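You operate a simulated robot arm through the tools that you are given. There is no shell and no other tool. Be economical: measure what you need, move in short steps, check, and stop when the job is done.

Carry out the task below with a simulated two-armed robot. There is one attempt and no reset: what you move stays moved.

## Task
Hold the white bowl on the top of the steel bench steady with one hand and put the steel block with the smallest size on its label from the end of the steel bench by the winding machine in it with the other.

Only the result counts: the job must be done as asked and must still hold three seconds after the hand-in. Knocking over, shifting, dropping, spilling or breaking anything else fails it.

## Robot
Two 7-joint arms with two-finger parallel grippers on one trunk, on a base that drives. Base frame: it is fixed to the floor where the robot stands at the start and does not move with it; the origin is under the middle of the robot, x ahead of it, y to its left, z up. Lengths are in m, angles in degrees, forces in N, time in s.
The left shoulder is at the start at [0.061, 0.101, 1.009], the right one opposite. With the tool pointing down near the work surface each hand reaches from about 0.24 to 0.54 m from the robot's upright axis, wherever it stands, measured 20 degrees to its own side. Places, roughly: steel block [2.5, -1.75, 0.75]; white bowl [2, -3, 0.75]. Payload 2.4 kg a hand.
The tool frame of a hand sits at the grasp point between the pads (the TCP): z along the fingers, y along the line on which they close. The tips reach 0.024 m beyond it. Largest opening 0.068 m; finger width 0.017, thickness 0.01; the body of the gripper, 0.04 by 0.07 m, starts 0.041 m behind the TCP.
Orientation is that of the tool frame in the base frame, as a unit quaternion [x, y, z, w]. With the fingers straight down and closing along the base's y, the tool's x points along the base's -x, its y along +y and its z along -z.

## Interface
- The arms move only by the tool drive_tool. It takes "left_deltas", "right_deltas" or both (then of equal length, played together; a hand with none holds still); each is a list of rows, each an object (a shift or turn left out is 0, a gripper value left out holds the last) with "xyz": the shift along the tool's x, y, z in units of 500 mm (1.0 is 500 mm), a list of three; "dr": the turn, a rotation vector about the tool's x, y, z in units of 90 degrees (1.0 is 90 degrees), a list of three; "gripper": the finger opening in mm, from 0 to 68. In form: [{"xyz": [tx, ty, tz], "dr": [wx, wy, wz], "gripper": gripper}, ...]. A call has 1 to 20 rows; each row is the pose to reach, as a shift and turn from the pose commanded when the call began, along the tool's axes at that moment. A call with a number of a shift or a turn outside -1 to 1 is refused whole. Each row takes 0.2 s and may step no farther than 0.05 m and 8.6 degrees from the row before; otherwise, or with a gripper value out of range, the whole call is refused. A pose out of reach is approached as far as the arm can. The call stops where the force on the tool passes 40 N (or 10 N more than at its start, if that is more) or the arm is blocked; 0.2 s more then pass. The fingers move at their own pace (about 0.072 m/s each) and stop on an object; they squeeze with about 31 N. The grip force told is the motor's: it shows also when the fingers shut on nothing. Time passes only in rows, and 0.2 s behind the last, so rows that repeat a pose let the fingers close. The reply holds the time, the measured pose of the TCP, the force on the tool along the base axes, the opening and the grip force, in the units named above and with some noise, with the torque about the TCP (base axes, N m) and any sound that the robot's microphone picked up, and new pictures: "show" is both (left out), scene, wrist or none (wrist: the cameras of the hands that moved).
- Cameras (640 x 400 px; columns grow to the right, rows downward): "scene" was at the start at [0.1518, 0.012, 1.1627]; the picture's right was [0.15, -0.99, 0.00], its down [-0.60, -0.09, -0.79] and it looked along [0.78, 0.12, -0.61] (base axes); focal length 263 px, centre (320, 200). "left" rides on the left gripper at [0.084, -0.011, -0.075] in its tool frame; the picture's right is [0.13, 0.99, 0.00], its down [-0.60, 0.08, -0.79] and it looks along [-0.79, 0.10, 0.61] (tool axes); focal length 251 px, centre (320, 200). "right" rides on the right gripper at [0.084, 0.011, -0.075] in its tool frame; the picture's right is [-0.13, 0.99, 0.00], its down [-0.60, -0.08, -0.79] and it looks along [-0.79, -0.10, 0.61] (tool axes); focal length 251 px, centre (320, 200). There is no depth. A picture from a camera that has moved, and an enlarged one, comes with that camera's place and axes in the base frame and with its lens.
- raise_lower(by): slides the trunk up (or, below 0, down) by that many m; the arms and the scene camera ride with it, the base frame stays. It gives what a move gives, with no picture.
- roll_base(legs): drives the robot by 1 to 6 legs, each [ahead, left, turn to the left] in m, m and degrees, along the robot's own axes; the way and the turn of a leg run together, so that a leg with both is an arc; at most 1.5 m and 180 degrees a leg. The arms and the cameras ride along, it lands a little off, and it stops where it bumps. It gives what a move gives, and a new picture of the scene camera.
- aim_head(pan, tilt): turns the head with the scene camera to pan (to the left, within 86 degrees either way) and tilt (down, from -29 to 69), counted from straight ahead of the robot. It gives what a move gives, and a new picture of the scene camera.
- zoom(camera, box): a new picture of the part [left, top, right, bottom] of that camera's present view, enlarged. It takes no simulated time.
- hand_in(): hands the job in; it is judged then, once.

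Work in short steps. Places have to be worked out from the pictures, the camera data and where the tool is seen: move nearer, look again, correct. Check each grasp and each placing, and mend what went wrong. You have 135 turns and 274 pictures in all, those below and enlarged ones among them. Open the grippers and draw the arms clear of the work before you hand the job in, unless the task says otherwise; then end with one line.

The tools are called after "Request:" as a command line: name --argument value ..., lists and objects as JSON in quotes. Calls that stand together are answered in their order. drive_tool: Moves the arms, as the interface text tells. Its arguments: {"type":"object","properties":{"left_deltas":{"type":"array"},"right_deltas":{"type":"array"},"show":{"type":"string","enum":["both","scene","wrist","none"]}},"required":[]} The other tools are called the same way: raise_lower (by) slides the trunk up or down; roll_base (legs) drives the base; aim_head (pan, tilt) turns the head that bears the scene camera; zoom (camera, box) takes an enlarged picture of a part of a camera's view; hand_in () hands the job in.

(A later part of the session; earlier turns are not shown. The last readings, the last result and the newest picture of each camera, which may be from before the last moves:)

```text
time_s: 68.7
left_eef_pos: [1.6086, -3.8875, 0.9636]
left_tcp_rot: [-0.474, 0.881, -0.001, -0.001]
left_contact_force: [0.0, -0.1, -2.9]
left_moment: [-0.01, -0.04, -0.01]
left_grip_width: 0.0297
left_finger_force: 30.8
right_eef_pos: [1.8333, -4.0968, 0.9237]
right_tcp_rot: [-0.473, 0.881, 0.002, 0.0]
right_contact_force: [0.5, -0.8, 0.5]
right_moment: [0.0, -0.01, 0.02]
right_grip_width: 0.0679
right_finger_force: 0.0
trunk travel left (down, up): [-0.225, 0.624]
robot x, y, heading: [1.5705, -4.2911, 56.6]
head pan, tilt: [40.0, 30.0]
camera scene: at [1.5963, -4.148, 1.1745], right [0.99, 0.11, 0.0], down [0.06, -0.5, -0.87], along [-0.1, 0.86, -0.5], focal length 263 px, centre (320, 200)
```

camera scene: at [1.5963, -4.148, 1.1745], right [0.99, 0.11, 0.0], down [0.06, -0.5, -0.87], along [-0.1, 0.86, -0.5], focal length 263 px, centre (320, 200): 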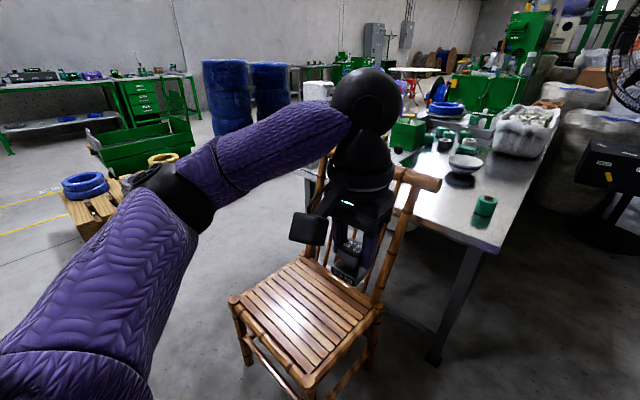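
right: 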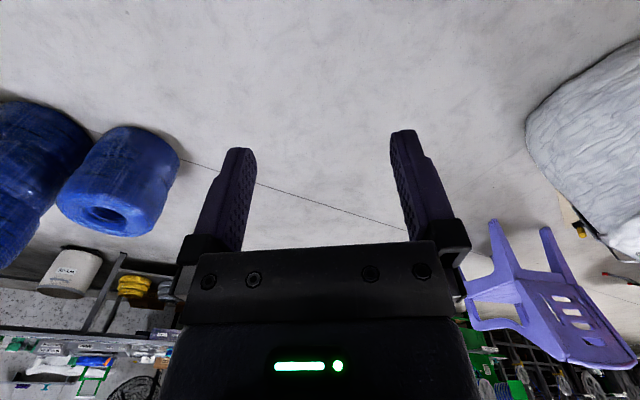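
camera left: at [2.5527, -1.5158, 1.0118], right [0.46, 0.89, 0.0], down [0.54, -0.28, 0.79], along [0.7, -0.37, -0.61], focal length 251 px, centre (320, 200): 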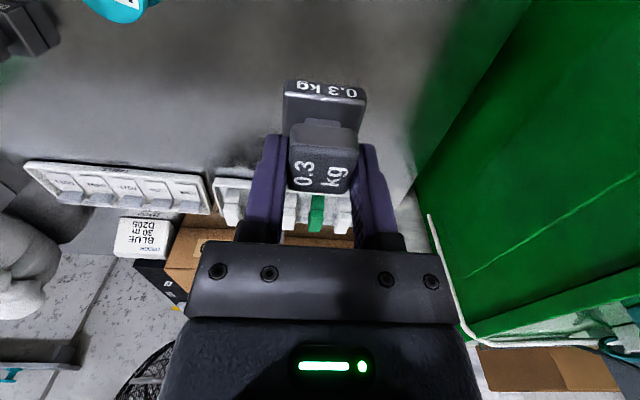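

The gap is clear apart from a small wall shelf; the chair back reaches about z 0.92. I raise the trunk, turn to face the bench from behind, and strafe in toward the bowl.

Request:
raise_lower --by 0.15

Request:
roll_base --legs '[[0, 0, 90], [-0.28, -0.4, 0]]'

Request:
aim_head --pan -40 --tilt 30

```text
time_s: 70.4
left_eef_pos: [1.6078, -3.8869, 1.1131]
left_tcp_rot: [-0.474, 0.88, -0.001, 0.0]
left_contact_force: [0.0, 0.2, -2.7]
left_moment: [-0.01, 0.02, 0.02]
left_grip_width: 0.0298
left_finger_force: 30.5
right_eef_pos: [1.833, -4.0973, 1.0733]
right_tcp_rot: [-0.474, 0.881, 0.0, -0.001]
right_contact_force: [0.4, 0.0, 0.3]
right_moment: [0.01, -0.03, 0.04]
right_grip_width: 0.0681
right_finger_force: 0.0
trunk travel left (down, up): [-0.375, 0.475]
robot x, y, heading: [1.5693, -4.2874, 56.6]
head pan, tilt: [40.0, 30.0]
```

```text
time_s: 77.1
left_eef_pos: [1.619, -4.0722, 1.1143]
left_tcp_rot: [0.957, -0.289, 0.002, -0.001]
left_contact_force: [0.7, -0.1, -2.8]
left_moment: [-0.01, -0.01, 0.01]
left_grip_width: 0.0298
left_finger_force: 31.1
right_eef_pos: [1.8315, -3.849, 1.0729]
right_tcp_rot: [0.957, -0.289, 0.0, 0.001]
right_contact_force: [-1.1, 0.4, -0.2]
right_moment: [-0.01, 0.0, 0.01]
right_grip_width: 0.0679
right_finger_force: 0.1
trunk travel left (down, up): [-0.375, 0.475]
robot x, y, heading: [2.0238, -4.1142, 146.4]
head pan, tilt: [40.0, 30.0]
camera scene: at [1.9049, -4.1045, 1.3264], right [-0.11, 0.99, 0.0], down [0.5, 0.06, -0.87], along [-0.86, -0.1, -0.5], focal length 263 px, centre (320, 200)
```

scene: 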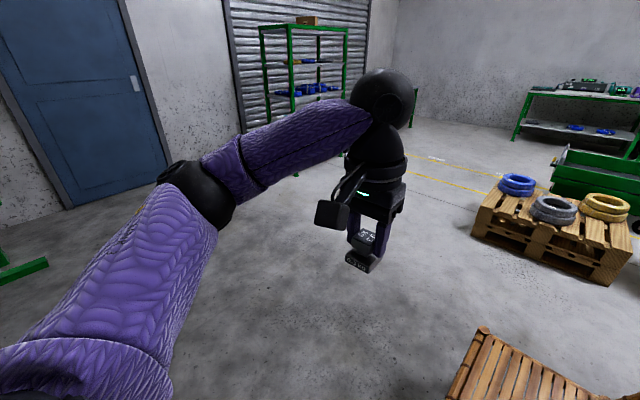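

```text
time_s: 78.7
left_eef_pos: [1.6196, -4.0727, 1.1134]
left_tcp_rot: [0.957, -0.289, 0.001, -0.001]
left_contact_force: [-0.2, -0.6, -3.7]
left_moment: [-0.02, 0.0, 0.01]
left_grip_width: 0.0299
left_finger_force: 31.3
right_eef_pos: [1.8302, -3.8498, 1.0734]
right_tcp_rot: [0.957, -0.289, 0.0, 0.001]
right_contact_force: [-0.2, -0.4, 0.5]
right_moment: [0.02, 0.01, -0.03]
right_grip_width: 0.0681
right_finger_force: 0.0
trunk travel left (down, up): [-0.375, 0.475]
robot x, y, heading: [2.0232, -4.1122, 146.7]
head pan, tilt: [-40.0, 30.0]
camera scene: at [1.9689, -4.0078, 1.3264], right [0.96, 0.28, 0.0], down [0.14, -0.48, -0.87], along [-0.24, 0.83, -0.5], focal length 263 px, centre (320, 200)
```

scene: 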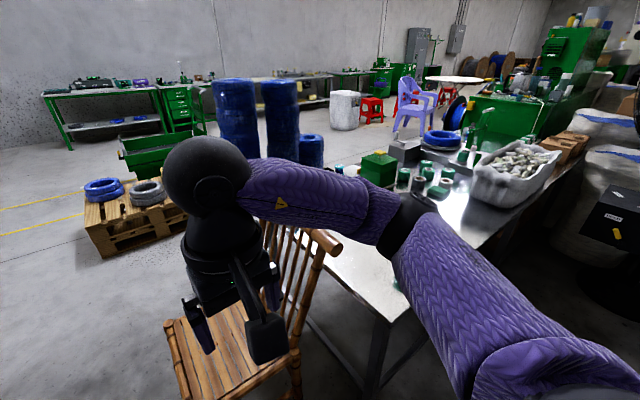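

The bowl is hidden behind the arm. I strafe further right and look down ahead.

Request:
roll_base --legs '[[0, -0.68, 0]]'

Request:
aim_head --pan -5 --tilt 45

```text
time_s: 82.4
left_eef_pos: [1.9947, -3.5068, 1.1138]
left_tcp_rot: [0.958, -0.286, 0.001, -0.001]
left_contact_force: [-0.5, 0.1, -2.5]
left_moment: [-0.01, 0.01, -0.01]
left_grip_width: 0.0297
left_finger_force: 31.0
right_eef_pos: [2.2055, -3.2824, 1.0723]
right_tcp_rot: [0.958, -0.287, -0.001, 0.001]
right_contact_force: [-0.1, 0.3, -0.4]
right_moment: [-0.01, 0.02, 0.01]
right_grip_width: 0.0678
right_finger_force: 0.2
trunk travel left (down, up): [-0.375, 0.475]
robot x, y, heading: [2.3973, -3.5421, 146.6]
head pan, tilt: [-40.0, 30.0]
camera scene: at [2.3436, -3.4405, 1.3264], right [0.96, 0.29, 0.0], down [0.14, -0.48, -0.87], along [-0.25, 0.83, -0.5], focal length 263 px, centre (320, 200)
```

scene: 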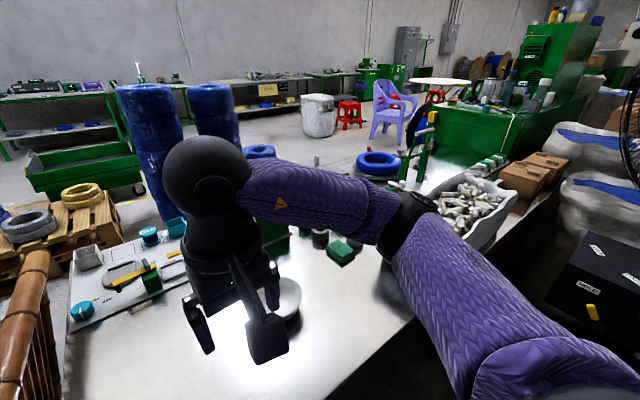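

```text
time_s: 83.4
left_eef_pos: [1.9955, -3.5084, 1.112]
left_tcp_rot: [0.958, -0.286, 0.001, -0.001]
left_contact_force: [-1.0, 0.1, -2.5]
left_moment: [-0.02, -0.03, 0.01]
left_grip_width: 0.03
left_finger_force: 30.9
right_eef_pos: [2.2046, -3.2834, 1.0734]
right_tcp_rot: [0.958, -0.286, -0.001, 0.0]
right_contact_force: [0.1, 0.3, -0.7]
right_moment: [0.01, -0.01, 0.02]
right_grip_width: 0.0676
right_finger_force: 0.0
trunk travel left (down, up): [-0.375, 0.475]
robot x, y, heading: [2.4009, -3.5468, 146.7]
head pan, tilt: [-5.0, 45.0]
camera scene: at [2.3057, -3.4768, 1.3038], right [0.62, 0.78, 0.0], down [0.55, -0.44, -0.71], along [-0.55, 0.44, -0.71], focal length 263 px, centre (320, 200)
```

scene: 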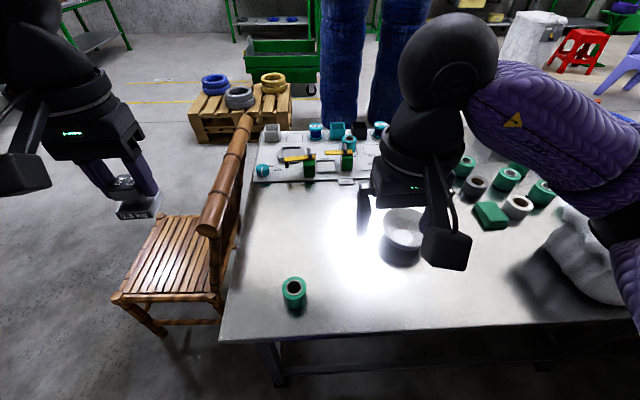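

The bowl is at about (2.10, -3.02): 0.55 m ahead and 0.28 m to my right. I shift right and a bit closer.

Request:
roll_base --legs '[[0.06, -0.18, 0]]'

Request:
zoom --camera "right" --box '[0, 0, 640, 400]'

```text
time_s: 85.0
left_eef_pos: [2.0436, -3.3222, 1.1137]
left_tcp_rot: [0.958, -0.286, 0.001, 0.0]
left_contact_force: [0.5, 0.0, -3.3]
left_moment: [0.04, -0.01, -0.02]
left_grip_width: 0.03
left_finger_force: 30.6
right_eef_pos: [2.253, -3.0985, 1.073]
right_tcp_rot: [0.958, -0.287, 0.0, 0.001]
right_contact_force: [-0.6, 0.2, -0.2]
right_moment: [-0.03, 0.03, -0.01]
right_grip_width: 0.0678
right_finger_force: 0.0
trunk travel left (down, up): [-0.375, 0.475]
robot x, y, heading: [2.4478, -3.3594, 146.8]
head pan, tilt: [-5.0, 45.0]
camera scene: at [2.3542, -3.2916, 1.3038], right [0.62, 0.78, 0.0], down [0.56, -0.44, -0.71], along [-0.55, 0.44, -0.71], focal length 263 px, centre (320, 200)
```

scene: 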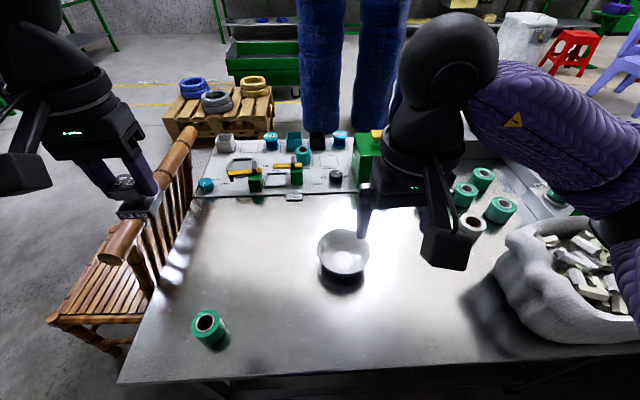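

```text
1.00 times, centred on (320, 200) of right (not enlarged: the box is as wide or as high as the picture)
camera zoom: at [2.3164, -3.1536, 1.1472], right [-0.65, -0.76, 0.0], down [-0.46, 0.4, 0.79], along [-0.6, 0.52, -0.61], focal length 251 px, centre (320, 200)
```

zoom: 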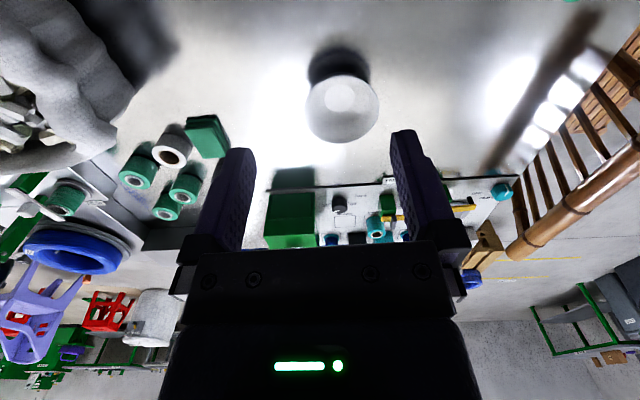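

Triangulating, the bowl rim is centred near (2.109, -3.024), rim z≈0.766, diameter ≈0.126. I shift a little more right to centre it, lower the trunk by 0.1 and zoom in.

Request:
roll_base --legs '[[0.02, -0.07, 0]]'

Request:
raise_lower --by -0.1

Request:
zoom --camera "scene" --box '[240, 190, 400, 290]'

Request:
zoom --camera "right" --box '[240, 20, 440, 145]'

```text
time_s: 86.0
left_eef_pos: [2.0654, -3.2524, 1.1132]
left_tcp_rot: [0.958, -0.287, 0.001, 0.001]
left_contact_force: [-0.5, 0.4, -3.0]
left_moment: [0.0, 0.04, -0.01]
left_grip_width: 0.0296
left_finger_force: 31.2
right_eef_pos: [2.2751, -3.0293, 1.0738]
right_tcp_rot: [0.958, -0.288, 0.001, 0.002]
right_contact_force: [-0.5, 1.0, -0.9]
right_moment: [-0.05, -0.04, 0.02]
right_grip_width: 0.0682
right_finger_force: 0.0
trunk travel left (down, up): [-0.375, 0.475]
robot x, y, heading: [2.47, -3.2935, 146.9]
head pan, tilt: [-5.0, 45.0]
camera scene: at [2.3763, -3.2217, 1.3038], right [0.62, 0.78, 0.0], down [0.55, -0.44, -0.71], along [-0.55, 0.44, -0.71], focal length 263 px, centre (320, 200)
```

scene: 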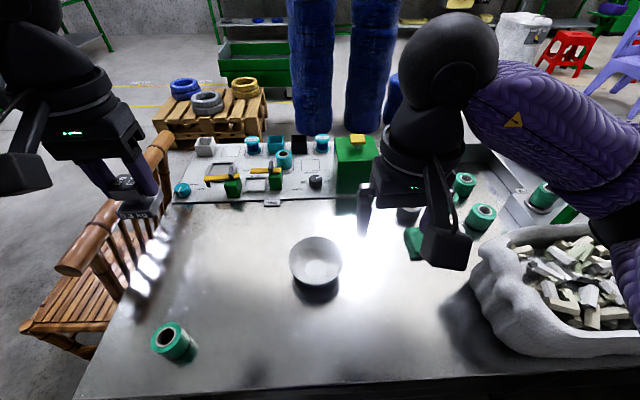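

```text
time_s: 87.3
left_eef_pos: [2.0652, -3.2528, 1.0129]
left_tcp_rot: [0.958, -0.286, 0.0, 0.0]
left_contact_force: [-0.5, 0.0, -3.3]
left_moment: [0.0, -0.04, -0.02]
left_grip_width: 0.0298
left_finger_force: 31.3
right_eef_pos: [2.2747, -3.0284, 0.9733]
right_tcp_rot: [0.958, -0.286, 0.001, 0.001]
right_contact_force: [1.0, -0.7, 0.5]
right_moment: [0.02, 0.02, 0.01]
right_grip_width: 0.0678
right_finger_force: 0.0
trunk travel left (down, up): [-0.275, 0.574]
robot x, y, heading: [2.4717, -3.2923, 146.9]
head pan, tilt: [-5.0, 45.0]
```

```text
4.00 times, centred on (320, 240) of scene
camera zoom: at [2.3606, -3.2124, 1.2028], right [0.62, 0.78, 0.0], down [0.56, -0.44, -0.71], along [-0.55, 0.44, -0.71], focal length 1054 px, centre (320, 40)
```

zoom: 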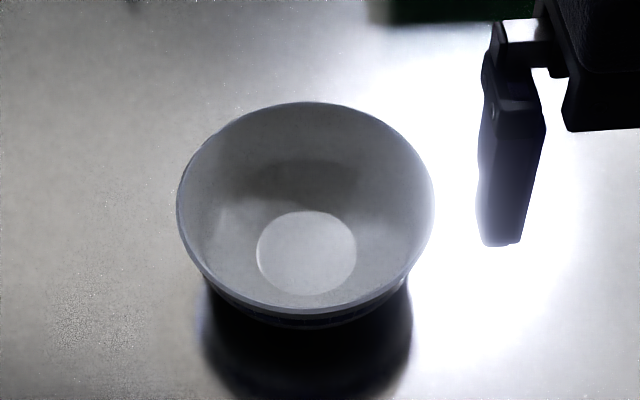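

```text
3.20 times, centred on (340, 82) of right
camera zoom: at [2.3386, -3.0845, 1.0476], right [-0.65, -0.76, 0.0], down [-0.46, 0.4, 0.79], along [-0.6, 0.52, -0.61], focal length 805 px, centre (256, 576)
```

zoom: 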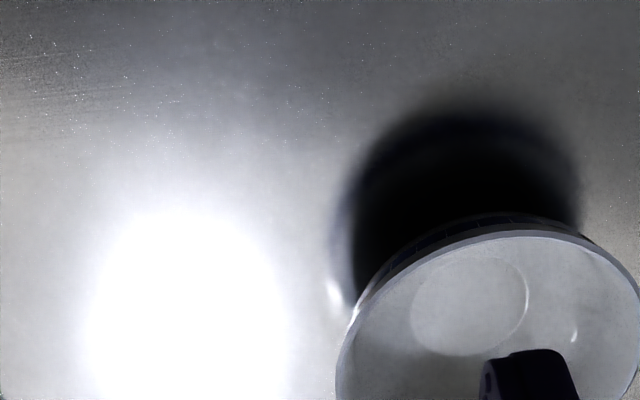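

The bowl is about 0.13 m across, tapering to a 57 mm floor; it sits 0.45 m ahead and 3 cm right. I bring the right hand, tilted 32° to match the wall, to a pre-grasp above the right rim.

Request:
drive_tool --right_deltas '[{"xyz": [-0.07, 0, 0.03], "dr": [-0.07, 0, 0], "gripper": 44}, {"xyz": [-0.14, 0, 0.06], "dr": [-0.15, 0, 0]}, {"xyz": [-0.21, -0.005, 0.09], "dr": [-0.22, 0, 0]}, {"xyz": [-0.282, -0.01, 0.12], "dr": [-0.29, 0, 0]}, {"xyz": [-0.282, -0.017, 0.2], "dr": [-0.356, 0, 0]}, {"xyz": [-0.282, -0.017, 0.27], "dr": [-0.356, 0, 0]}, {"xyz": [-0.282, -0.017, 0.3], "dr": [-0.356, 0, 0]}, {"xyz": [-0.282, -0.017, 0.3], "dr": [-0.356, 0, 0]}]' --show "both"

```text
time_s: 89.1
left_eef_pos: [2.0659, -3.2525, 1.0133]
left_tcp_rot: [0.958, -0.287, 0.001, 0.0]
left_contact_force: [0.3, 0.2, -1.8]
left_moment: [0.02, 0.01, 0.02]
left_grip_width: 0.0297
left_finger_force: 30.9
right_eef_pos: [2.1617, -2.9451, 0.8226]
right_tcp_rot: [0.921, -0.276, -0.078, 0.265]
right_contact_force: [0.4, 0.1, 0.5]
right_moment: [0.01, -0.03, 0.0]
right_grip_width: 0.044
right_finger_force: 0.0
trunk travel left (down, up): [-0.275, 0.574]
robot x, y, heading: [2.4689, -3.291, 146.5]
head pan, tilt: [-5.0, 45.0]
camera scene: at [2.3605, -3.2122, 1.2027], right [0.62, 0.78, 0.0], down [0.56, -0.44, -0.71], along [-0.55, 0.44, -0.71], focal length 263 px, centre (320, 200)
camera right: at [2.248, -2.9652, 0.8912], right [-0.57, -0.63, 0.53], down [-0.24, 0.74, 0.63], along [-0.79, 0.23, -0.57], focal length 251 px, centre (320, 200)
```

scene: 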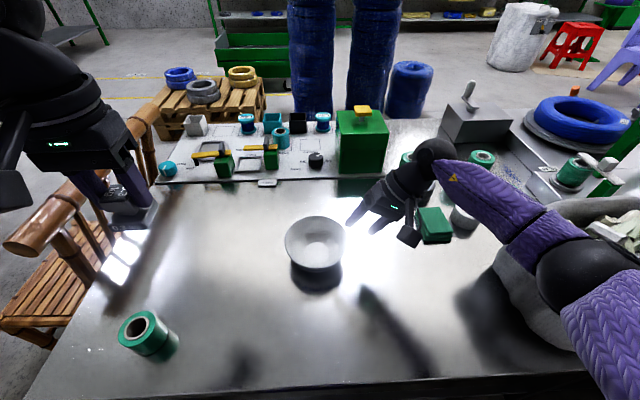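
right: 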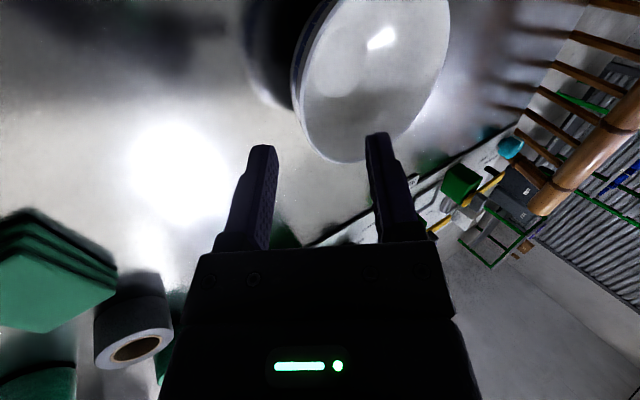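

Pre-grasp is reached. I zoom the right camera to check the rim's place against the fingers before descending.

Request:
zoom --camera "right" --box '[220, 0, 476, 160]'

Request:
zoom --camera "scene" --box '[260, 170, 420, 270]'

```text
2.50 times, centred on (348, 80) of right
camera zoom: at [2.248, -2.9652, 0.8912], right [-0.57, -0.63, 0.53], down [-0.24, 0.74, 0.63], along [-0.79, 0.23, -0.57], focal length 629 px, centre (250, 500)
```

zoom: 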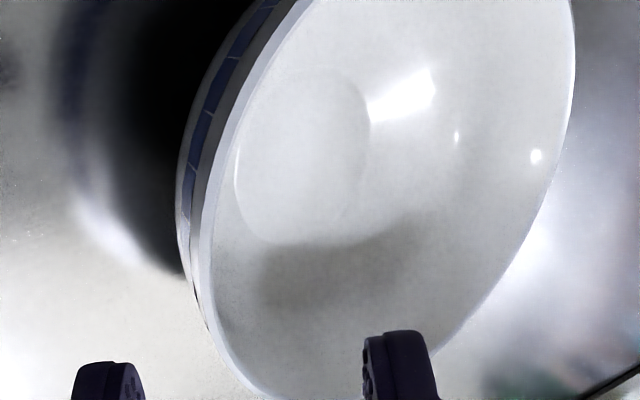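

```text
4.00 times, centred on (340, 220) of scene
camera zoom: at [2.3605, -3.2122, 1.2027], right [0.62, 0.78, 0.0], down [0.56, -0.44, -0.71], along [-0.55, 0.44, -0.71], focal length 1054 px, centre (240, 120)
```

zoom: 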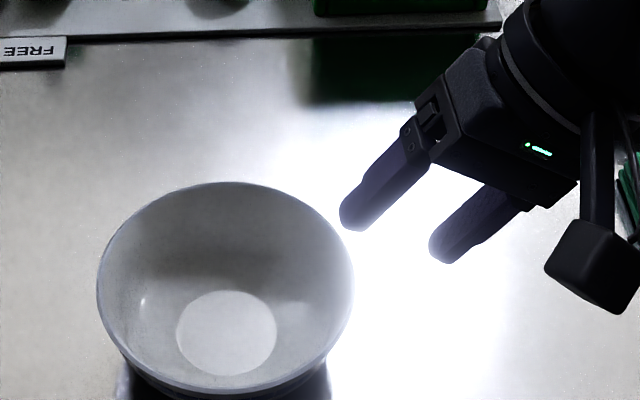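

Scene and wrist estimates differ by about 1 cm sideways; I descend partway, slightly more outward, and re-check.

Request:
drive_tool --right_deltas '[{"xyz": [0, -0.02, 0.03], "gripper": 52}, {"xyz": [0, -0.022, 0.08]}, {"xyz": [0, -0.022, 0.08]}]' --show "wrist"

Request:
zoom --camera "scene" --box '[280, 180, 408, 260]'

```text
time_s: 89.9
left_eef_pos: [2.0652, -3.2527, 1.0124]
left_tcp_rot: [0.958, -0.286, 0.001, -0.001]
left_contact_force: [-0.3, -0.4, -2.0]
left_moment: [-0.01, -0.01, -0.03]
left_grip_width: 0.0297
left_finger_force: 30.9
right_eef_pos: [2.1547, -2.9546, 0.7831]
right_tcp_rot: [0.921, -0.276, -0.079, 0.264]
right_contact_force: [-0.5, 1.7, 0.3]
right_moment: [0.04, 0.01, -0.01]
right_grip_width: 0.0518
right_finger_force: 0.0
trunk travel left (down, up): [-0.275, 0.574]
robot x, y, heading: [2.468, -3.2911, 146.8]
head pan, tilt: [-5.0, 45.0]
camera right: at [2.2412, -2.9756, 0.8523], right [-0.57, -0.63, 0.53], down [-0.24, 0.74, 0.63], along [-0.79, 0.23, -0.57], focal length 251 px, centre (320, 200)
```

right: 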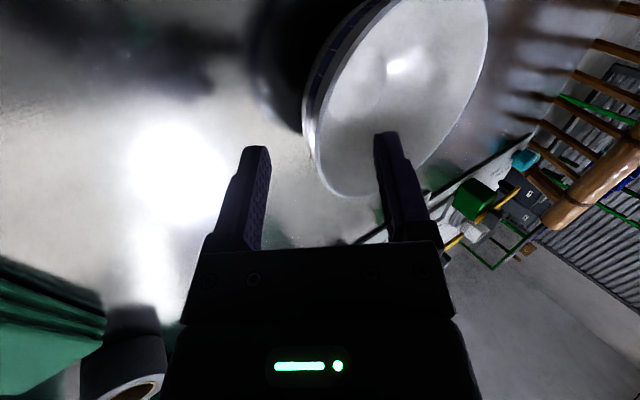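

```text
5.00 times, centred on (344, 220) of scene
camera zoom: at [2.3604, -3.2123, 1.2027], right [0.62, 0.78, 0.0], down [0.56, -0.44, -0.71], along [-0.55, 0.44, -0.71], focal length 1317 px, centre (200, 100)
```

zoom: 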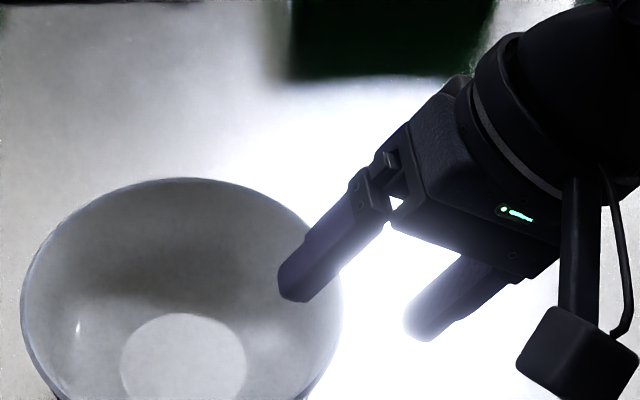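

Rim is between the fingers and nearly centred. I finish the descent with a small correction toward the robot and outward.

Request:
drive_tool --right_deltas '[{"xyz": [0.016, -0.006, 0.03]}, {"xyz": [0.016, -0.006, 0.064]}, {"xyz": [0.016, -0.006, 0.064]}]' --show "wrist"

Request:
zoom --camera "scene" --box '[280, 180, 408, 260]'

```text
time_s: 90.7
left_eef_pos: [2.0657, -3.2533, 1.0125]
left_tcp_rot: [0.958, -0.287, 0.002, -0.001]
left_contact_force: [-0.1, -0.6, -3.1]
left_moment: [-0.02, 0.0, 0.01]
left_grip_width: 0.03
left_finger_force: 30.6
right_eef_pos: [2.1536, -2.9703, 0.7536]
right_tcp_rot: [0.921, -0.275, -0.079, 0.265]
right_contact_force: [0.4, -0.3, 1.0]
right_moment: [0.03, -0.03, 0.0]
right_grip_width: 0.0519
right_finger_force: 0.0
trunk travel left (down, up): [-0.275, 0.574]
robot x, y, heading: [2.4683, -3.2885, 146.7]
head pan, tilt: [-5.0, 45.0]
camera right: at [2.2401, -2.9918, 0.8229], right [-0.57, -0.63, 0.53], down [-0.24, 0.74, 0.63], along [-0.79, 0.23, -0.57], focal length 251 px, centre (320, 200)
```

right: 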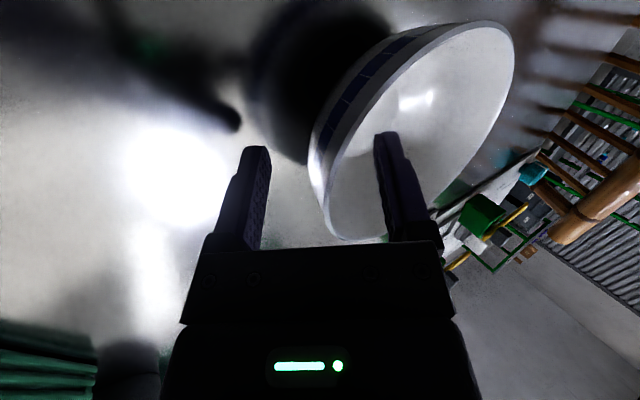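

```text
5.00 times, centred on (344, 220) of scene
camera zoom: at [2.3604, -3.2123, 1.2027], right [0.62, 0.78, 0.0], down [0.56, -0.44, -0.71], along [-0.55, 0.44, -0.71], focal length 1317 px, centre (200, 100)
```

zoom: 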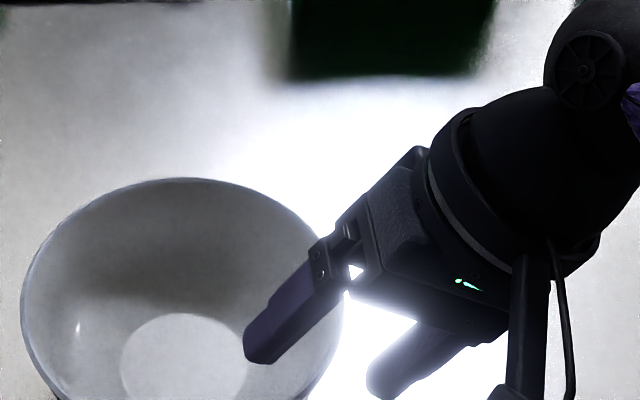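

The wall lies centred between the fingers with good depth. I close gradually on the rim.

Request:
drive_tool --right_deltas '[{"gripper": 36}, {"gripper": 24}, {"gripper": 14}, {"gripper": 0}, {"gripper": 0}]' --show "both"

```text
time_s: 91.9
left_eef_pos: [2.0654, -3.2541, 1.0143]
left_tcp_rot: [0.958, -0.287, 0.0, -0.001]
left_contact_force: [-0.5, -1.2, -3.1]
left_moment: [0.03, 0.0, 0.0]
left_grip_width: 0.0301
left_finger_force: 31.2
right_eef_pos: [2.1536, -2.9732, 0.7574]
right_tcp_rot: [0.921, -0.275, -0.08, 0.266]
right_contact_force: [-3.0, -3.6, 13.7]
right_moment: [-0.9, 0.32, -0.13]
right_grip_width: 0.0057
right_finger_force: 28.6
trunk travel left (down, up): [-0.275, 0.574]
robot x, y, heading: [2.4667, -3.2903, 146.5]
head pan, tilt: [-5.0, 45.0]
camera scene: at [2.3609, -3.2132, 1.203], right [0.62, 0.78, 0.0], down [0.56, -0.44, -0.71], along [-0.55, 0.44, -0.71], focal length 263 px, centre (320, 200)
camera right: at [2.2398, -2.9927, 0.8243], right [-0.57, -0.63, 0.53], down [-0.23, 0.74, 0.63], along [-0.79, 0.23, -0.57], focal length 251 px, centre (320, 200)
```

scene: 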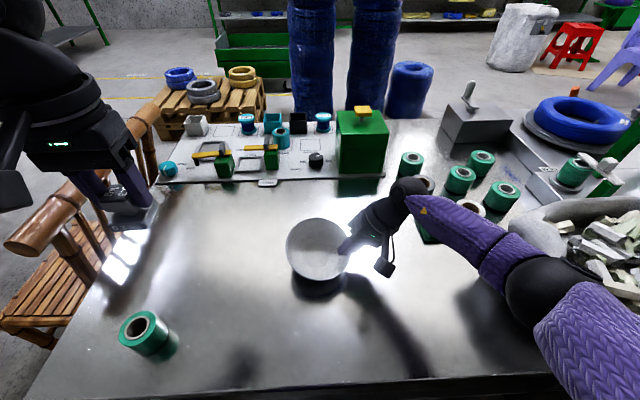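
right: 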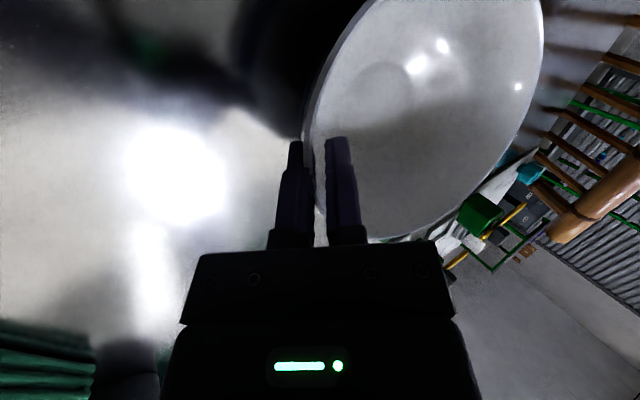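

The rim is gripped (5.7 mm), with some upward load; I zoom to check whether the bowl tilted.

Request:
zoom --camera "scene" --box '[260, 190, 420, 310]'

```text
3.33 times, centred on (340, 250) of scene
camera zoom: at [2.3609, -3.2132, 1.203], right [0.62, 0.78, 0.0], down [0.56, -0.44, -0.71], along [-0.55, 0.44, -0.71], focal length 878 px, centre (253, 33)
```

zoom: 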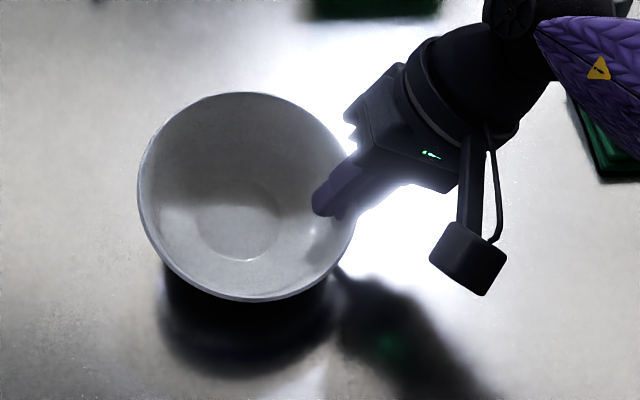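

The bowl has been tilted ~17° toward me and slightly right. I rotate the right hand to level it, half first, watching the force.

Request:
drive_tool --right_deltas '[{"dr": [0.02, 0.04, 0.025]}, {"dr": [0.04, 0.08, 0.05]}, {"dr": [0.04, 0.08, 0.05]}]' --show "none"

Request:
zoom --camera "scene" --box '[260, 190, 420, 310]'

```text
time_s: 92.7
left_eef_pos: [2.066, -3.2531, 1.0137]
left_tcp_rot: [0.958, -0.287, 0.0, -0.001]
left_contact_force: [0.1, 0.1, -3.1]
left_moment: [0.01, -0.02, 0.0]
left_grip_width: 0.0298
left_finger_force: 31.0
right_eef_pos: [2.1542, -2.9705, 0.7558]
right_tcp_rot: [0.921, -0.296, -0.003, 0.255]
right_contact_force: [-7.6, 3.0, 21.8]
right_moment: [-0.62, 0.6, -0.35]
right_grip_width: 0.0061
right_finger_force: 28.4
trunk travel left (down, up): [-0.275, 0.574]
robot x, y, heading: [2.4704, -3.2902, 146.5]
head pan, tilt: [-5.0, 45.0]
```

```text
3.33 times, centred on (340, 250) of scene
camera zoom: at [2.3608, -3.2128, 1.2029], right [0.62, 0.78, 0.0], down [0.55, -0.44, -0.71], along [-0.55, 0.44, -0.71], focal length 878 px, centre (253, 33)
```

zoom: 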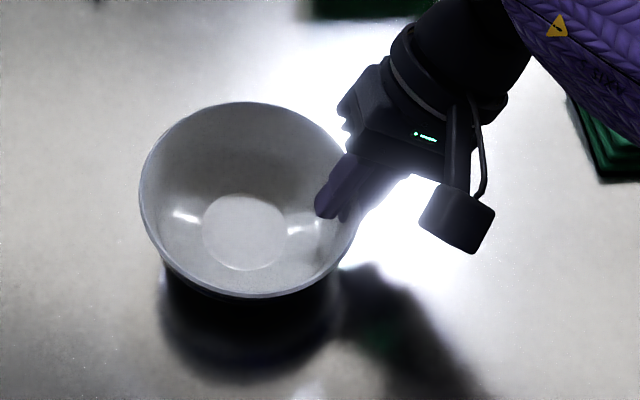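

The bowl is levelling out. I continue with the rest and raise the hand ~3 mm to take off load.

Request:
drive_tool --right_deltas '[{"xyz": [0, 0.003, -0.006], "dr": [0.02, 0.04, 0.025]}, {"xyz": [0, 0.004, -0.008], "dr": [0.03, 0.07, 0.045]}, {"xyz": [0, 0.004, -0.008], "dr": [0.03, 0.07, 0.045]}]' --show "none"

Request:
zoom --camera "scene" --box '[260, 190, 420, 310]'

```text
time_s: 93.5
left_eef_pos: [2.0662, -3.253, 1.0144]
left_tcp_rot: [0.958, -0.287, 0.001, 0.0]
left_contact_force: [-0.3, 0.5, -2.8]
left_moment: [-0.02, -0.02, 0.01]
left_grip_width: 0.03
left_finger_force: 31.2
right_eef_pos: [2.1549, -2.9701, 0.7595]
right_tcp_rot: [0.914, -0.315, 0.065, 0.249]
right_contact_force: [-2.5, 2.1, 9.5]
right_moment: [-0.24, 0.89, -0.21]
right_grip_width: 0.005
right_finger_force: 28.6
trunk travel left (down, up): [-0.275, 0.574]
robot x, y, heading: [2.4685, -3.2911, 146.8]
head pan, tilt: [-5.0, 45.0]
```

```text
3.33 times, centred on (340, 250) of scene
camera zoom: at [2.3608, -3.2126, 1.2027], right [0.62, 0.78, 0.0], down [0.55, -0.44, -0.71], along [-0.55, 0.44, -0.71], focal length 878 px, centre (253, 33)
```

zoom: 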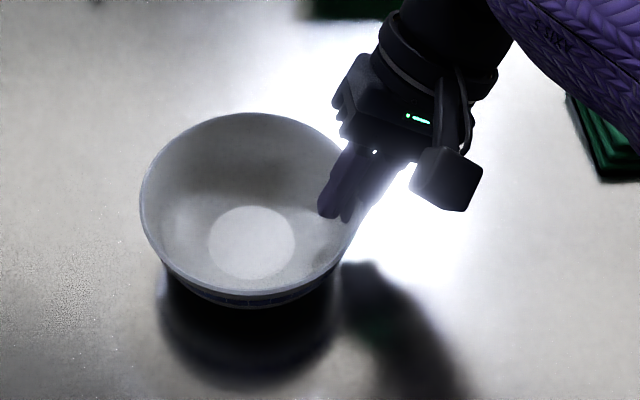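

Almost level with slight left/far lean; a small back-correction.

Request:
drive_tool --right_deltas '[{"dr": [-0.03, -0.02, -0.012]}, {"dr": [-0.03, -0.02, -0.012]}]' --show "both"

Request:
zoom --camera "scene" --box '[260, 190, 420, 310]'

```text
time_s: 94.1
left_eef_pos: [2.0646, -3.2533, 1.0128]
left_tcp_rot: [0.958, -0.287, 0.001, -0.001]
left_contact_force: [-0.3, 0.0, -3.4]
left_moment: [-0.03, 0.03, 0.04]
left_grip_width: 0.03
left_finger_force: 31.1
right_eef_pos: [2.1543, -2.9698, 0.7587]
right_tcp_rot: [0.911, -0.311, 0.042, 0.267]
right_contact_force: [3.0, -1.0, 5.2]
right_moment: [-0.57, 0.27, 0.27]
right_grip_width: 0.0041
right_finger_force: 27.1
trunk travel left (down, up): [-0.275, 0.574]
robot x, y, heading: [2.4647, -3.2941, 146.7]
head pan, tilt: [-5.0, 45.0]
camera scene: at [2.3611, -3.2126, 1.2028], right [0.62, 0.78, 0.0], down [0.55, -0.44, -0.71], along [-0.55, 0.44, -0.71], focal length 263 px, centre (320, 200)
camera right: at [2.2215, -2.9858, 0.8473], right [-0.69, -0.59, 0.43], down [-0.37, 0.79, 0.5], along [-0.63, 0.19, -0.76], focal length 251 px, centre (320, 200)
```

scene: 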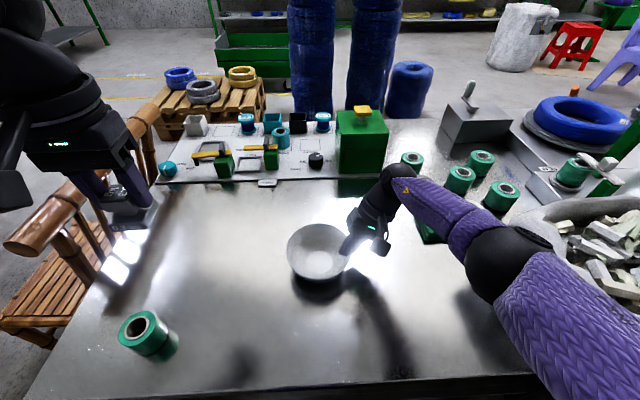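
right: 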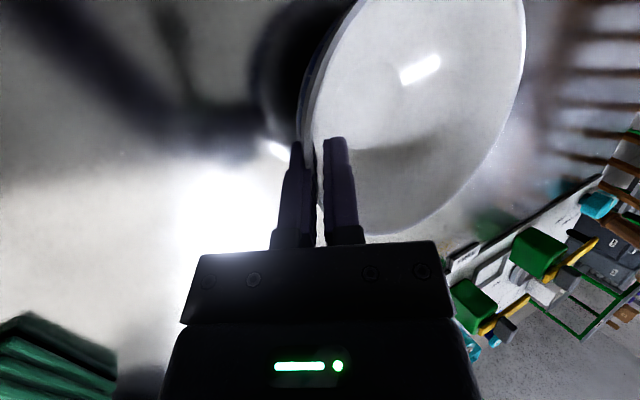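

```text
3.33 times, centred on (340, 250) of scene
camera zoom: at [2.3611, -3.2126, 1.2028], right [0.62, 0.78, 0.0], down [0.55, -0.44, -0.71], along [-0.55, 0.44, -0.71], focal length 878 px, centre (253, 33)
```

zoom: 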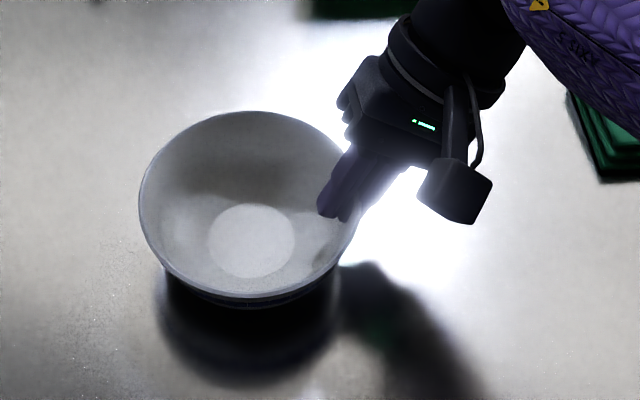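

The bowl is nearly level and gripped with a light 5 N load; its centre is now about (2.126, -3.028). I bring the left hand with the block over it.

Request:
drive_tool --left_deltas '[{"xyz": [-0.025, -0.08, 0]}, {"xyz": [-0.055, -0.16, 0]}, {"xyz": [-0.085, -0.24, 0]}, {"xyz": [-0.115, -0.32, 0]}, {"xyz": [-0.146, -0.4, 0]}, {"xyz": [-0.146, -0.436, 0]}, {"xyz": [-0.146, -0.436, 0.08]}, {"xyz": [-0.146, -0.436, 0.16]}, {"xyz": [-0.146, -0.436, 0.22]}, {"xyz": [-0.146, -0.436, 0.22]}]' --show "both"

Request:
zoom --camera "scene" --box '[240, 130, 420, 310]'

```text
time_s: 96.3
left_eef_pos: [2.1226, -3.03, 0.9046]
left_tcp_rot: [0.958, -0.286, 0.002, -0.001]
left_contact_force: [0.1, 0.4, -3.3]
left_moment: [0.0, -0.01, 0.02]
left_grip_width: 0.0299
left_finger_force: 31.2
right_eef_pos: [2.1546, -2.9686, 0.7579]
right_tcp_rot: [0.911, -0.312, 0.041, 0.268]
right_contact_force: [2.1, 1.1, 6.2]
right_moment: [-0.43, 0.38, 0.02]
right_grip_width: 0.0039
right_finger_force: 27.5
trunk travel left (down, up): [-0.275, 0.574]
robot x, y, heading: [2.4694, -3.29, 146.9]
head pan, tilt: [-5.0, 45.0]
camera scene: at [2.361, -3.2121, 1.2028], right [0.62, 0.78, 0.0], down [0.55, -0.44, -0.71], along [-0.55, 0.44, -0.71], focal length 263 px, centre (320, 200)
camera left: at [2.1991, -3.0673, 0.9808], right [-0.44, -0.9, 0.0], down [-0.55, 0.27, 0.79], along [-0.71, 0.35, -0.61], focal length 251 px, centre (320, 200)
```

scene: 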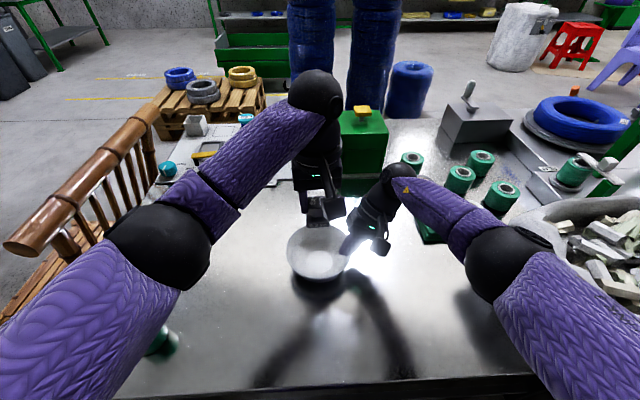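
left: 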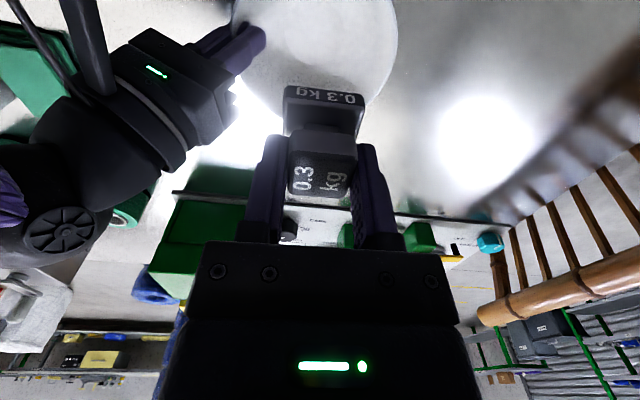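

```text
2.22 times, centred on (330, 220) of scene
camera zoom: at [2.361, -3.2121, 1.2028], right [0.62, 0.78, 0.0], down [0.55, -0.44, -0.71], along [-0.55, 0.44, -0.71], focal length 585 px, centre (298, 156)
```

zoom: 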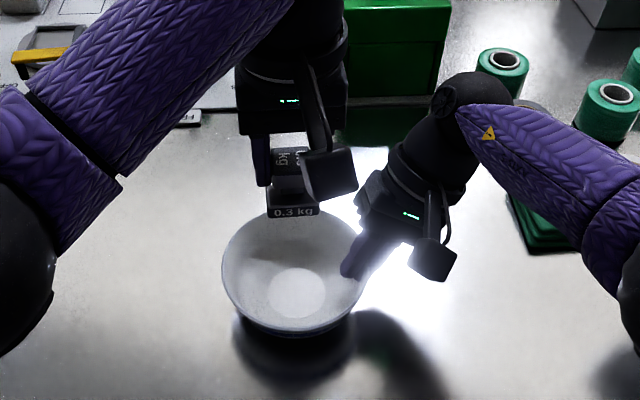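

Lateral alignment looks good; the bowl centre is ~7 mm nearer to me. I correct and lower until the block is just above the bowl floor.

Request:
drive_tool --left_deltas '[{"xyz": [0.014, 0, 0.05]}, {"xyz": [0.014, 0, 0.1]}, {"xyz": [0.014, 0, 0.15]}, {"xyz": [0.014, 0, 0.2]}, {"xyz": [0.014, 0, 0.24]}, {"xyz": [0.014, 0, 0.25]}]' --show "both"

Request:
zoom --camera "scene" --box '[260, 170, 420, 310]'

```text
time_s: 97.7
left_eef_pos: [2.1297, -3.0342, 0.7788]
left_tcp_rot: [0.958, -0.286, 0.001, -0.001]
left_contact_force: [-0.7, 0.7, -2.2]
left_moment: [0.02, 0.04, -0.01]
left_grip_width: 0.0299
left_finger_force: 30.9
right_eef_pos: [2.1552, -2.9699, 0.7585]
right_tcp_rot: [0.911, -0.312, 0.041, 0.267]
right_contact_force: [1.9, 2.0, 6.7]
right_moment: [-0.38, 0.38, -0.02]
right_grip_width: 0.0039
right_finger_force: 26.7
trunk travel left (down, up): [-0.275, 0.574]
robot x, y, heading: [2.4712, -3.2938, 146.9]
head pan, tilt: [-5.0, 45.0]
camera scene: at [2.361, -3.2121, 1.2028], right [0.62, 0.78, 0.0], down [0.55, -0.44, -0.71], along [-0.55, 0.44, -0.71], focal length 263 px, centre (320, 200)
camera left: at [2.2059, -3.0714, 0.8551], right [-0.44, -0.9, 0.0], down [-0.55, 0.27, 0.79], along [-0.71, 0.35, -0.61], focal length 251 px, centre (320, 200)
```

scene: 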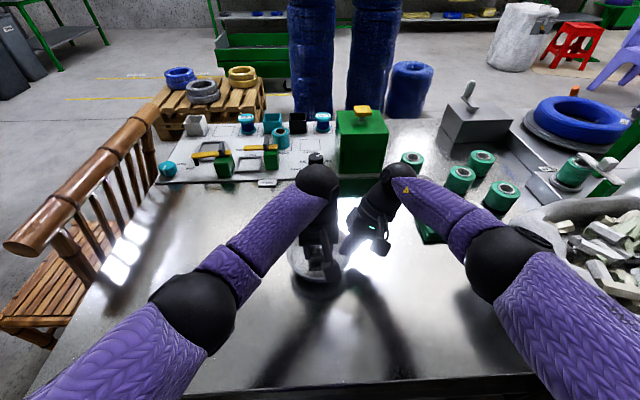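
left: 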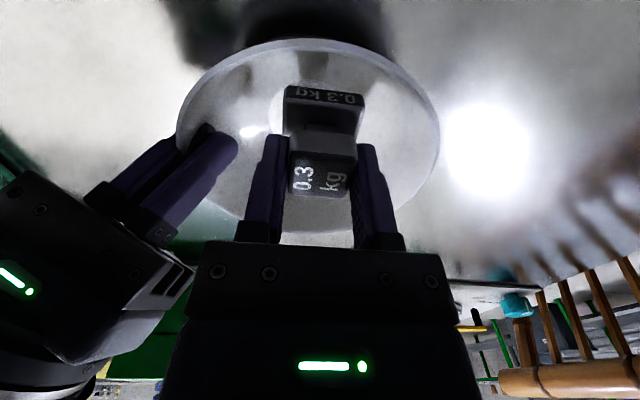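

```text
2.86 times, centred on (340, 240) of scene
camera zoom: at [2.361, -3.2121, 1.2028], right [0.62, 0.78, 0.0], down [0.55, -0.44, -0.71], along [-0.55, 0.44, -0.71], focal length 752 px, centre (263, 86)
```

zoom: 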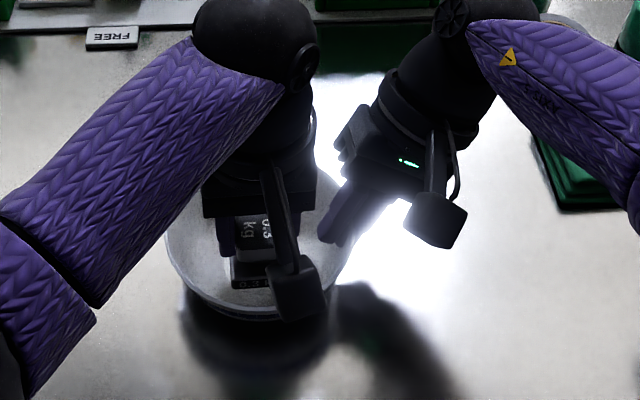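

The block is inside the rim and centred over the floor. I lower in small steps watching the force.

Request:
drive_tool --left_deltas '[{"xyz": [0, 0, 0.012]}, {"xyz": [0, 0, 0.024]}, {"xyz": [0, 0, 0.034]}, {"xyz": [0, 0, 0.034]}]' --show "wrist"

```text
time_s: 98.7
left_eef_pos: [2.131, -3.0333, 0.7616]
left_tcp_rot: [0.958, -0.286, 0.001, -0.001]
left_contact_force: [-7.1, 16.5, 13.3]
left_moment: [0.27, 0.22, -0.12]
left_grip_width: 0.0299
left_finger_force: 30.7
right_eef_pos: [2.1537, -2.9713, 0.7588]
right_tcp_rot: [0.911, -0.311, 0.042, 0.268]
right_contact_force: [4.4, -16.4, -2.0]
right_moment: [-0.45, 0.02, 0.59]
right_grip_width: 0.0044
right_finger_force: 27.9
trunk travel left (down, up): [-0.275, 0.574]
robot x, y, heading: [2.4707, -3.2917, 146.7]
head pan, tilt: [-5.0, 45.0]
camera left: at [2.2061, -3.0717, 0.8388], right [-0.44, -0.9, 0.0], down [-0.55, 0.26, 0.79], along [-0.71, 0.35, -0.61], focal length 251 px, centre (320, 200)
```

left: 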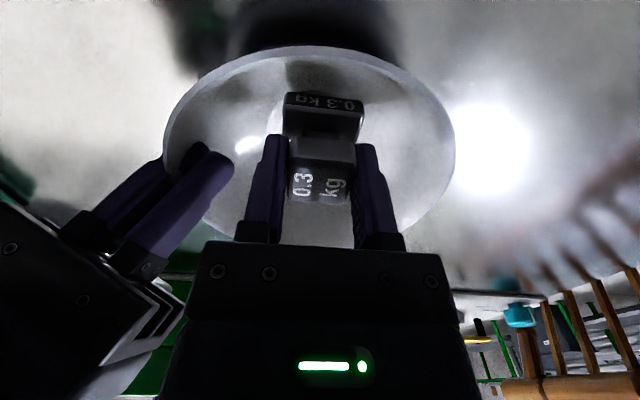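

The block touches the near-left wall slope. I lift slightly, shift 6 mm ahead and 4 mm right, then lower again.

Request:
drive_tool --left_deltas '[{"xyz": [0, 0, -0.014]}, {"xyz": [-0.012, -0.008, -0.014]}, {"xyz": [-0.012, -0.008, -0.004]}, {"xyz": [-0.012, -0.008, 0.002]}, {"xyz": [-0.012, -0.008, 0.002]}]' --show "wrist"

```text
time_s: 99.9
left_eef_pos: [2.1268, -3.0272, 0.7614]
left_tcp_rot: [0.958, -0.287, 0.001, -0.001]
left_contact_force: [-0.2, -0.7, -2.6]
left_moment: [0.03, -0.02, -0.01]
left_grip_width: 0.03
left_finger_force: 31.1
right_eef_pos: [2.154, -2.97, 0.7596]
right_tcp_rot: [0.911, -0.312, 0.039, 0.267]
right_contact_force: [0.2, 4.2, 6.6]
right_moment: [-0.28, 0.55, -0.27]
right_grip_width: 0.0038
right_finger_force: 26.9
trunk travel left (down, up): [-0.275, 0.574]
robot x, y, heading: [2.4709, -3.2921, 146.6]
head pan, tilt: [-5.0, 45.0]
camera left: at [2.2026, -3.0651, 0.8375], right [-0.44, -0.9, 0.0], down [-0.55, 0.27, 0.79], along [-0.71, 0.35, -0.61], focal length 251 px, centre (320, 200)
```

left: 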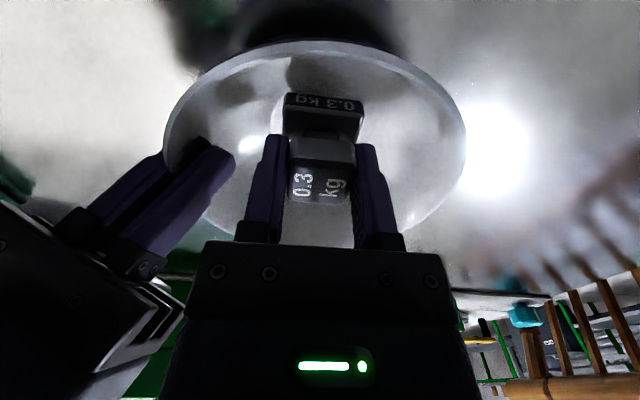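

Free again at that height. I continue down in 2–3 mm steps.

Request:
drive_tool --left_deltas '[{"xyz": [0, 0, 0.005]}, {"xyz": [0, 0, 0.01]}, {"xyz": [0, 0, 0.014]}, {"xyz": [0, 0, 0.014]}]' --show "none"

```text
time_s: 100.9
left_eef_pos: [2.1266, -3.0269, 0.7541]
left_tcp_rot: [0.958, -0.286, -0.001, -0.001]
left_contact_force: [-2.3, 3.7, 2.1]
left_moment: [0.0, 0.1, -0.01]
left_grip_width: 0.0298
left_finger_force: 30.7
right_eef_pos: [2.1544, -2.9697, 0.7599]
right_tcp_rot: [0.911, -0.311, 0.04, 0.267]
right_contact_force: [0.0, 1.7, 6.5]
right_moment: [-0.18, 0.71, -0.25]
right_grip_width: 0.0035
right_finger_force: 27.7
trunk travel left (down, up): [-0.275, 0.574]
robot x, y, heading: [2.4711, -3.2914, 146.8]
head pan, tilt: [-5.0, 45.0]
```

Light touch on the near side at z≈0.700 block bottom. Nudge 3 mm further ahead and lower a bit more.

Request:
drive_tool --left_deltas '[{"xyz": [-0.007, -0.002, -0.002]}, {"xyz": [-0.007, -0.002, 0.004]}, {"xyz": [-0.007, -0.002, 0.009]}, {"xyz": [-0.007, -0.002, 0.009]}]' --show "wrist"

```text
time_s: 101.9
left_eef_pos: [2.1252, -3.0239, 0.7505]
left_tcp_rot: [0.958, -0.287, 0.0, -0.001]
left_contact_force: [-3.7, -2.4, 18.0]
left_moment: [0.01, -0.42, -0.06]
left_grip_width: 0.0298
left_finger_force: 31.2
right_eef_pos: [2.1537, -2.9708, 0.7589]
right_tcp_rot: [0.911, -0.311, 0.041, 0.266]
right_contact_force: [-0.4, 3.5, -6.5]
right_moment: [0.19, 0.96, -0.22]
right_grip_width: 0.004
right_finger_force: 27.7
trunk travel left (down, up): [-0.275, 0.574]
robot x, y, heading: [2.4666, -3.2896, 146.7]
head pan, tilt: [-5.0, 45.0]
camera left: at [2.2001, -3.0624, 0.8267], right [-0.44, -0.9, 0.0], down [-0.55, 0.26, 0.79], along [-0.71, 0.35, -0.61], focal length 251 px, centre (320, 200)
```

left: 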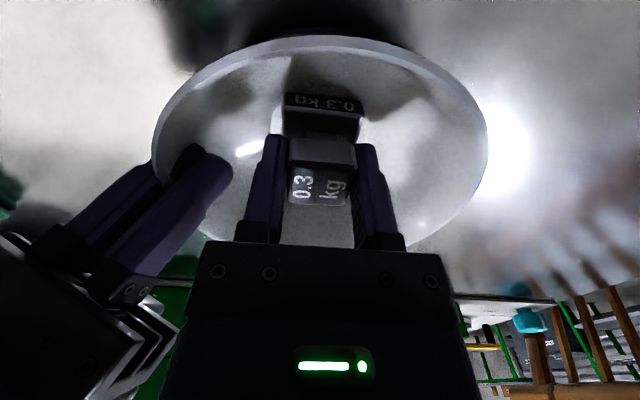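

The block now rests on the bowl floor (vertical force 18 N). I ease up 1 mm and open the left fingers to 44 mm.

Request:
drive_tool --left_deltas '[{"xyz": [0, 0, -0.003]}, {"xyz": [0, 0, -0.003], "gripper": 36}, {"xyz": [0, 0, -0.003], "gripper": 44}, {"xyz": [0, 0, -0.003]}, {"xyz": [0, 0, -0.003]}]' --show "wrist"

```text
time_s: 103.1
left_eef_pos: [2.1253, -3.0252, 0.7512]
left_tcp_rot: [0.958, -0.286, 0.0, 0.0]
left_contact_force: [-0.4, 0.1, -0.1]
left_moment: [0.0, 0.02, -0.01]
left_grip_width: 0.0438
left_finger_force: 0.1
right_eef_pos: [2.1536, -2.971, 0.7599]
right_tcp_rot: [0.911, -0.311, 0.041, 0.267]
right_contact_force: [1.8, -2.7, 3.7]
right_moment: [-0.51, 0.26, 0.32]
right_grip_width: 0.0042
right_finger_force: 27.8
trunk travel left (down, up): [-0.275, 0.574]
robot x, y, heading: [2.4709, -3.29, 146.6]
head pan, tilt: [-5.0, 45.0]
camera left: at [2.2009, -3.0627, 0.8275], right [-0.44, -0.9, 0.0], down [-0.55, 0.27, 0.79], along [-0.71, 0.35, -0.61], focal length 251 px, centre (320, 200)
```

left: 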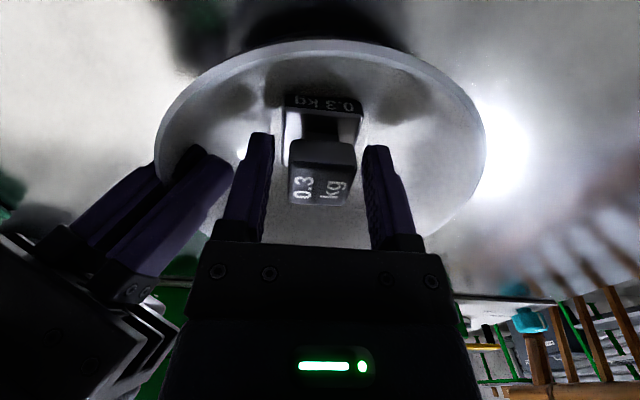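

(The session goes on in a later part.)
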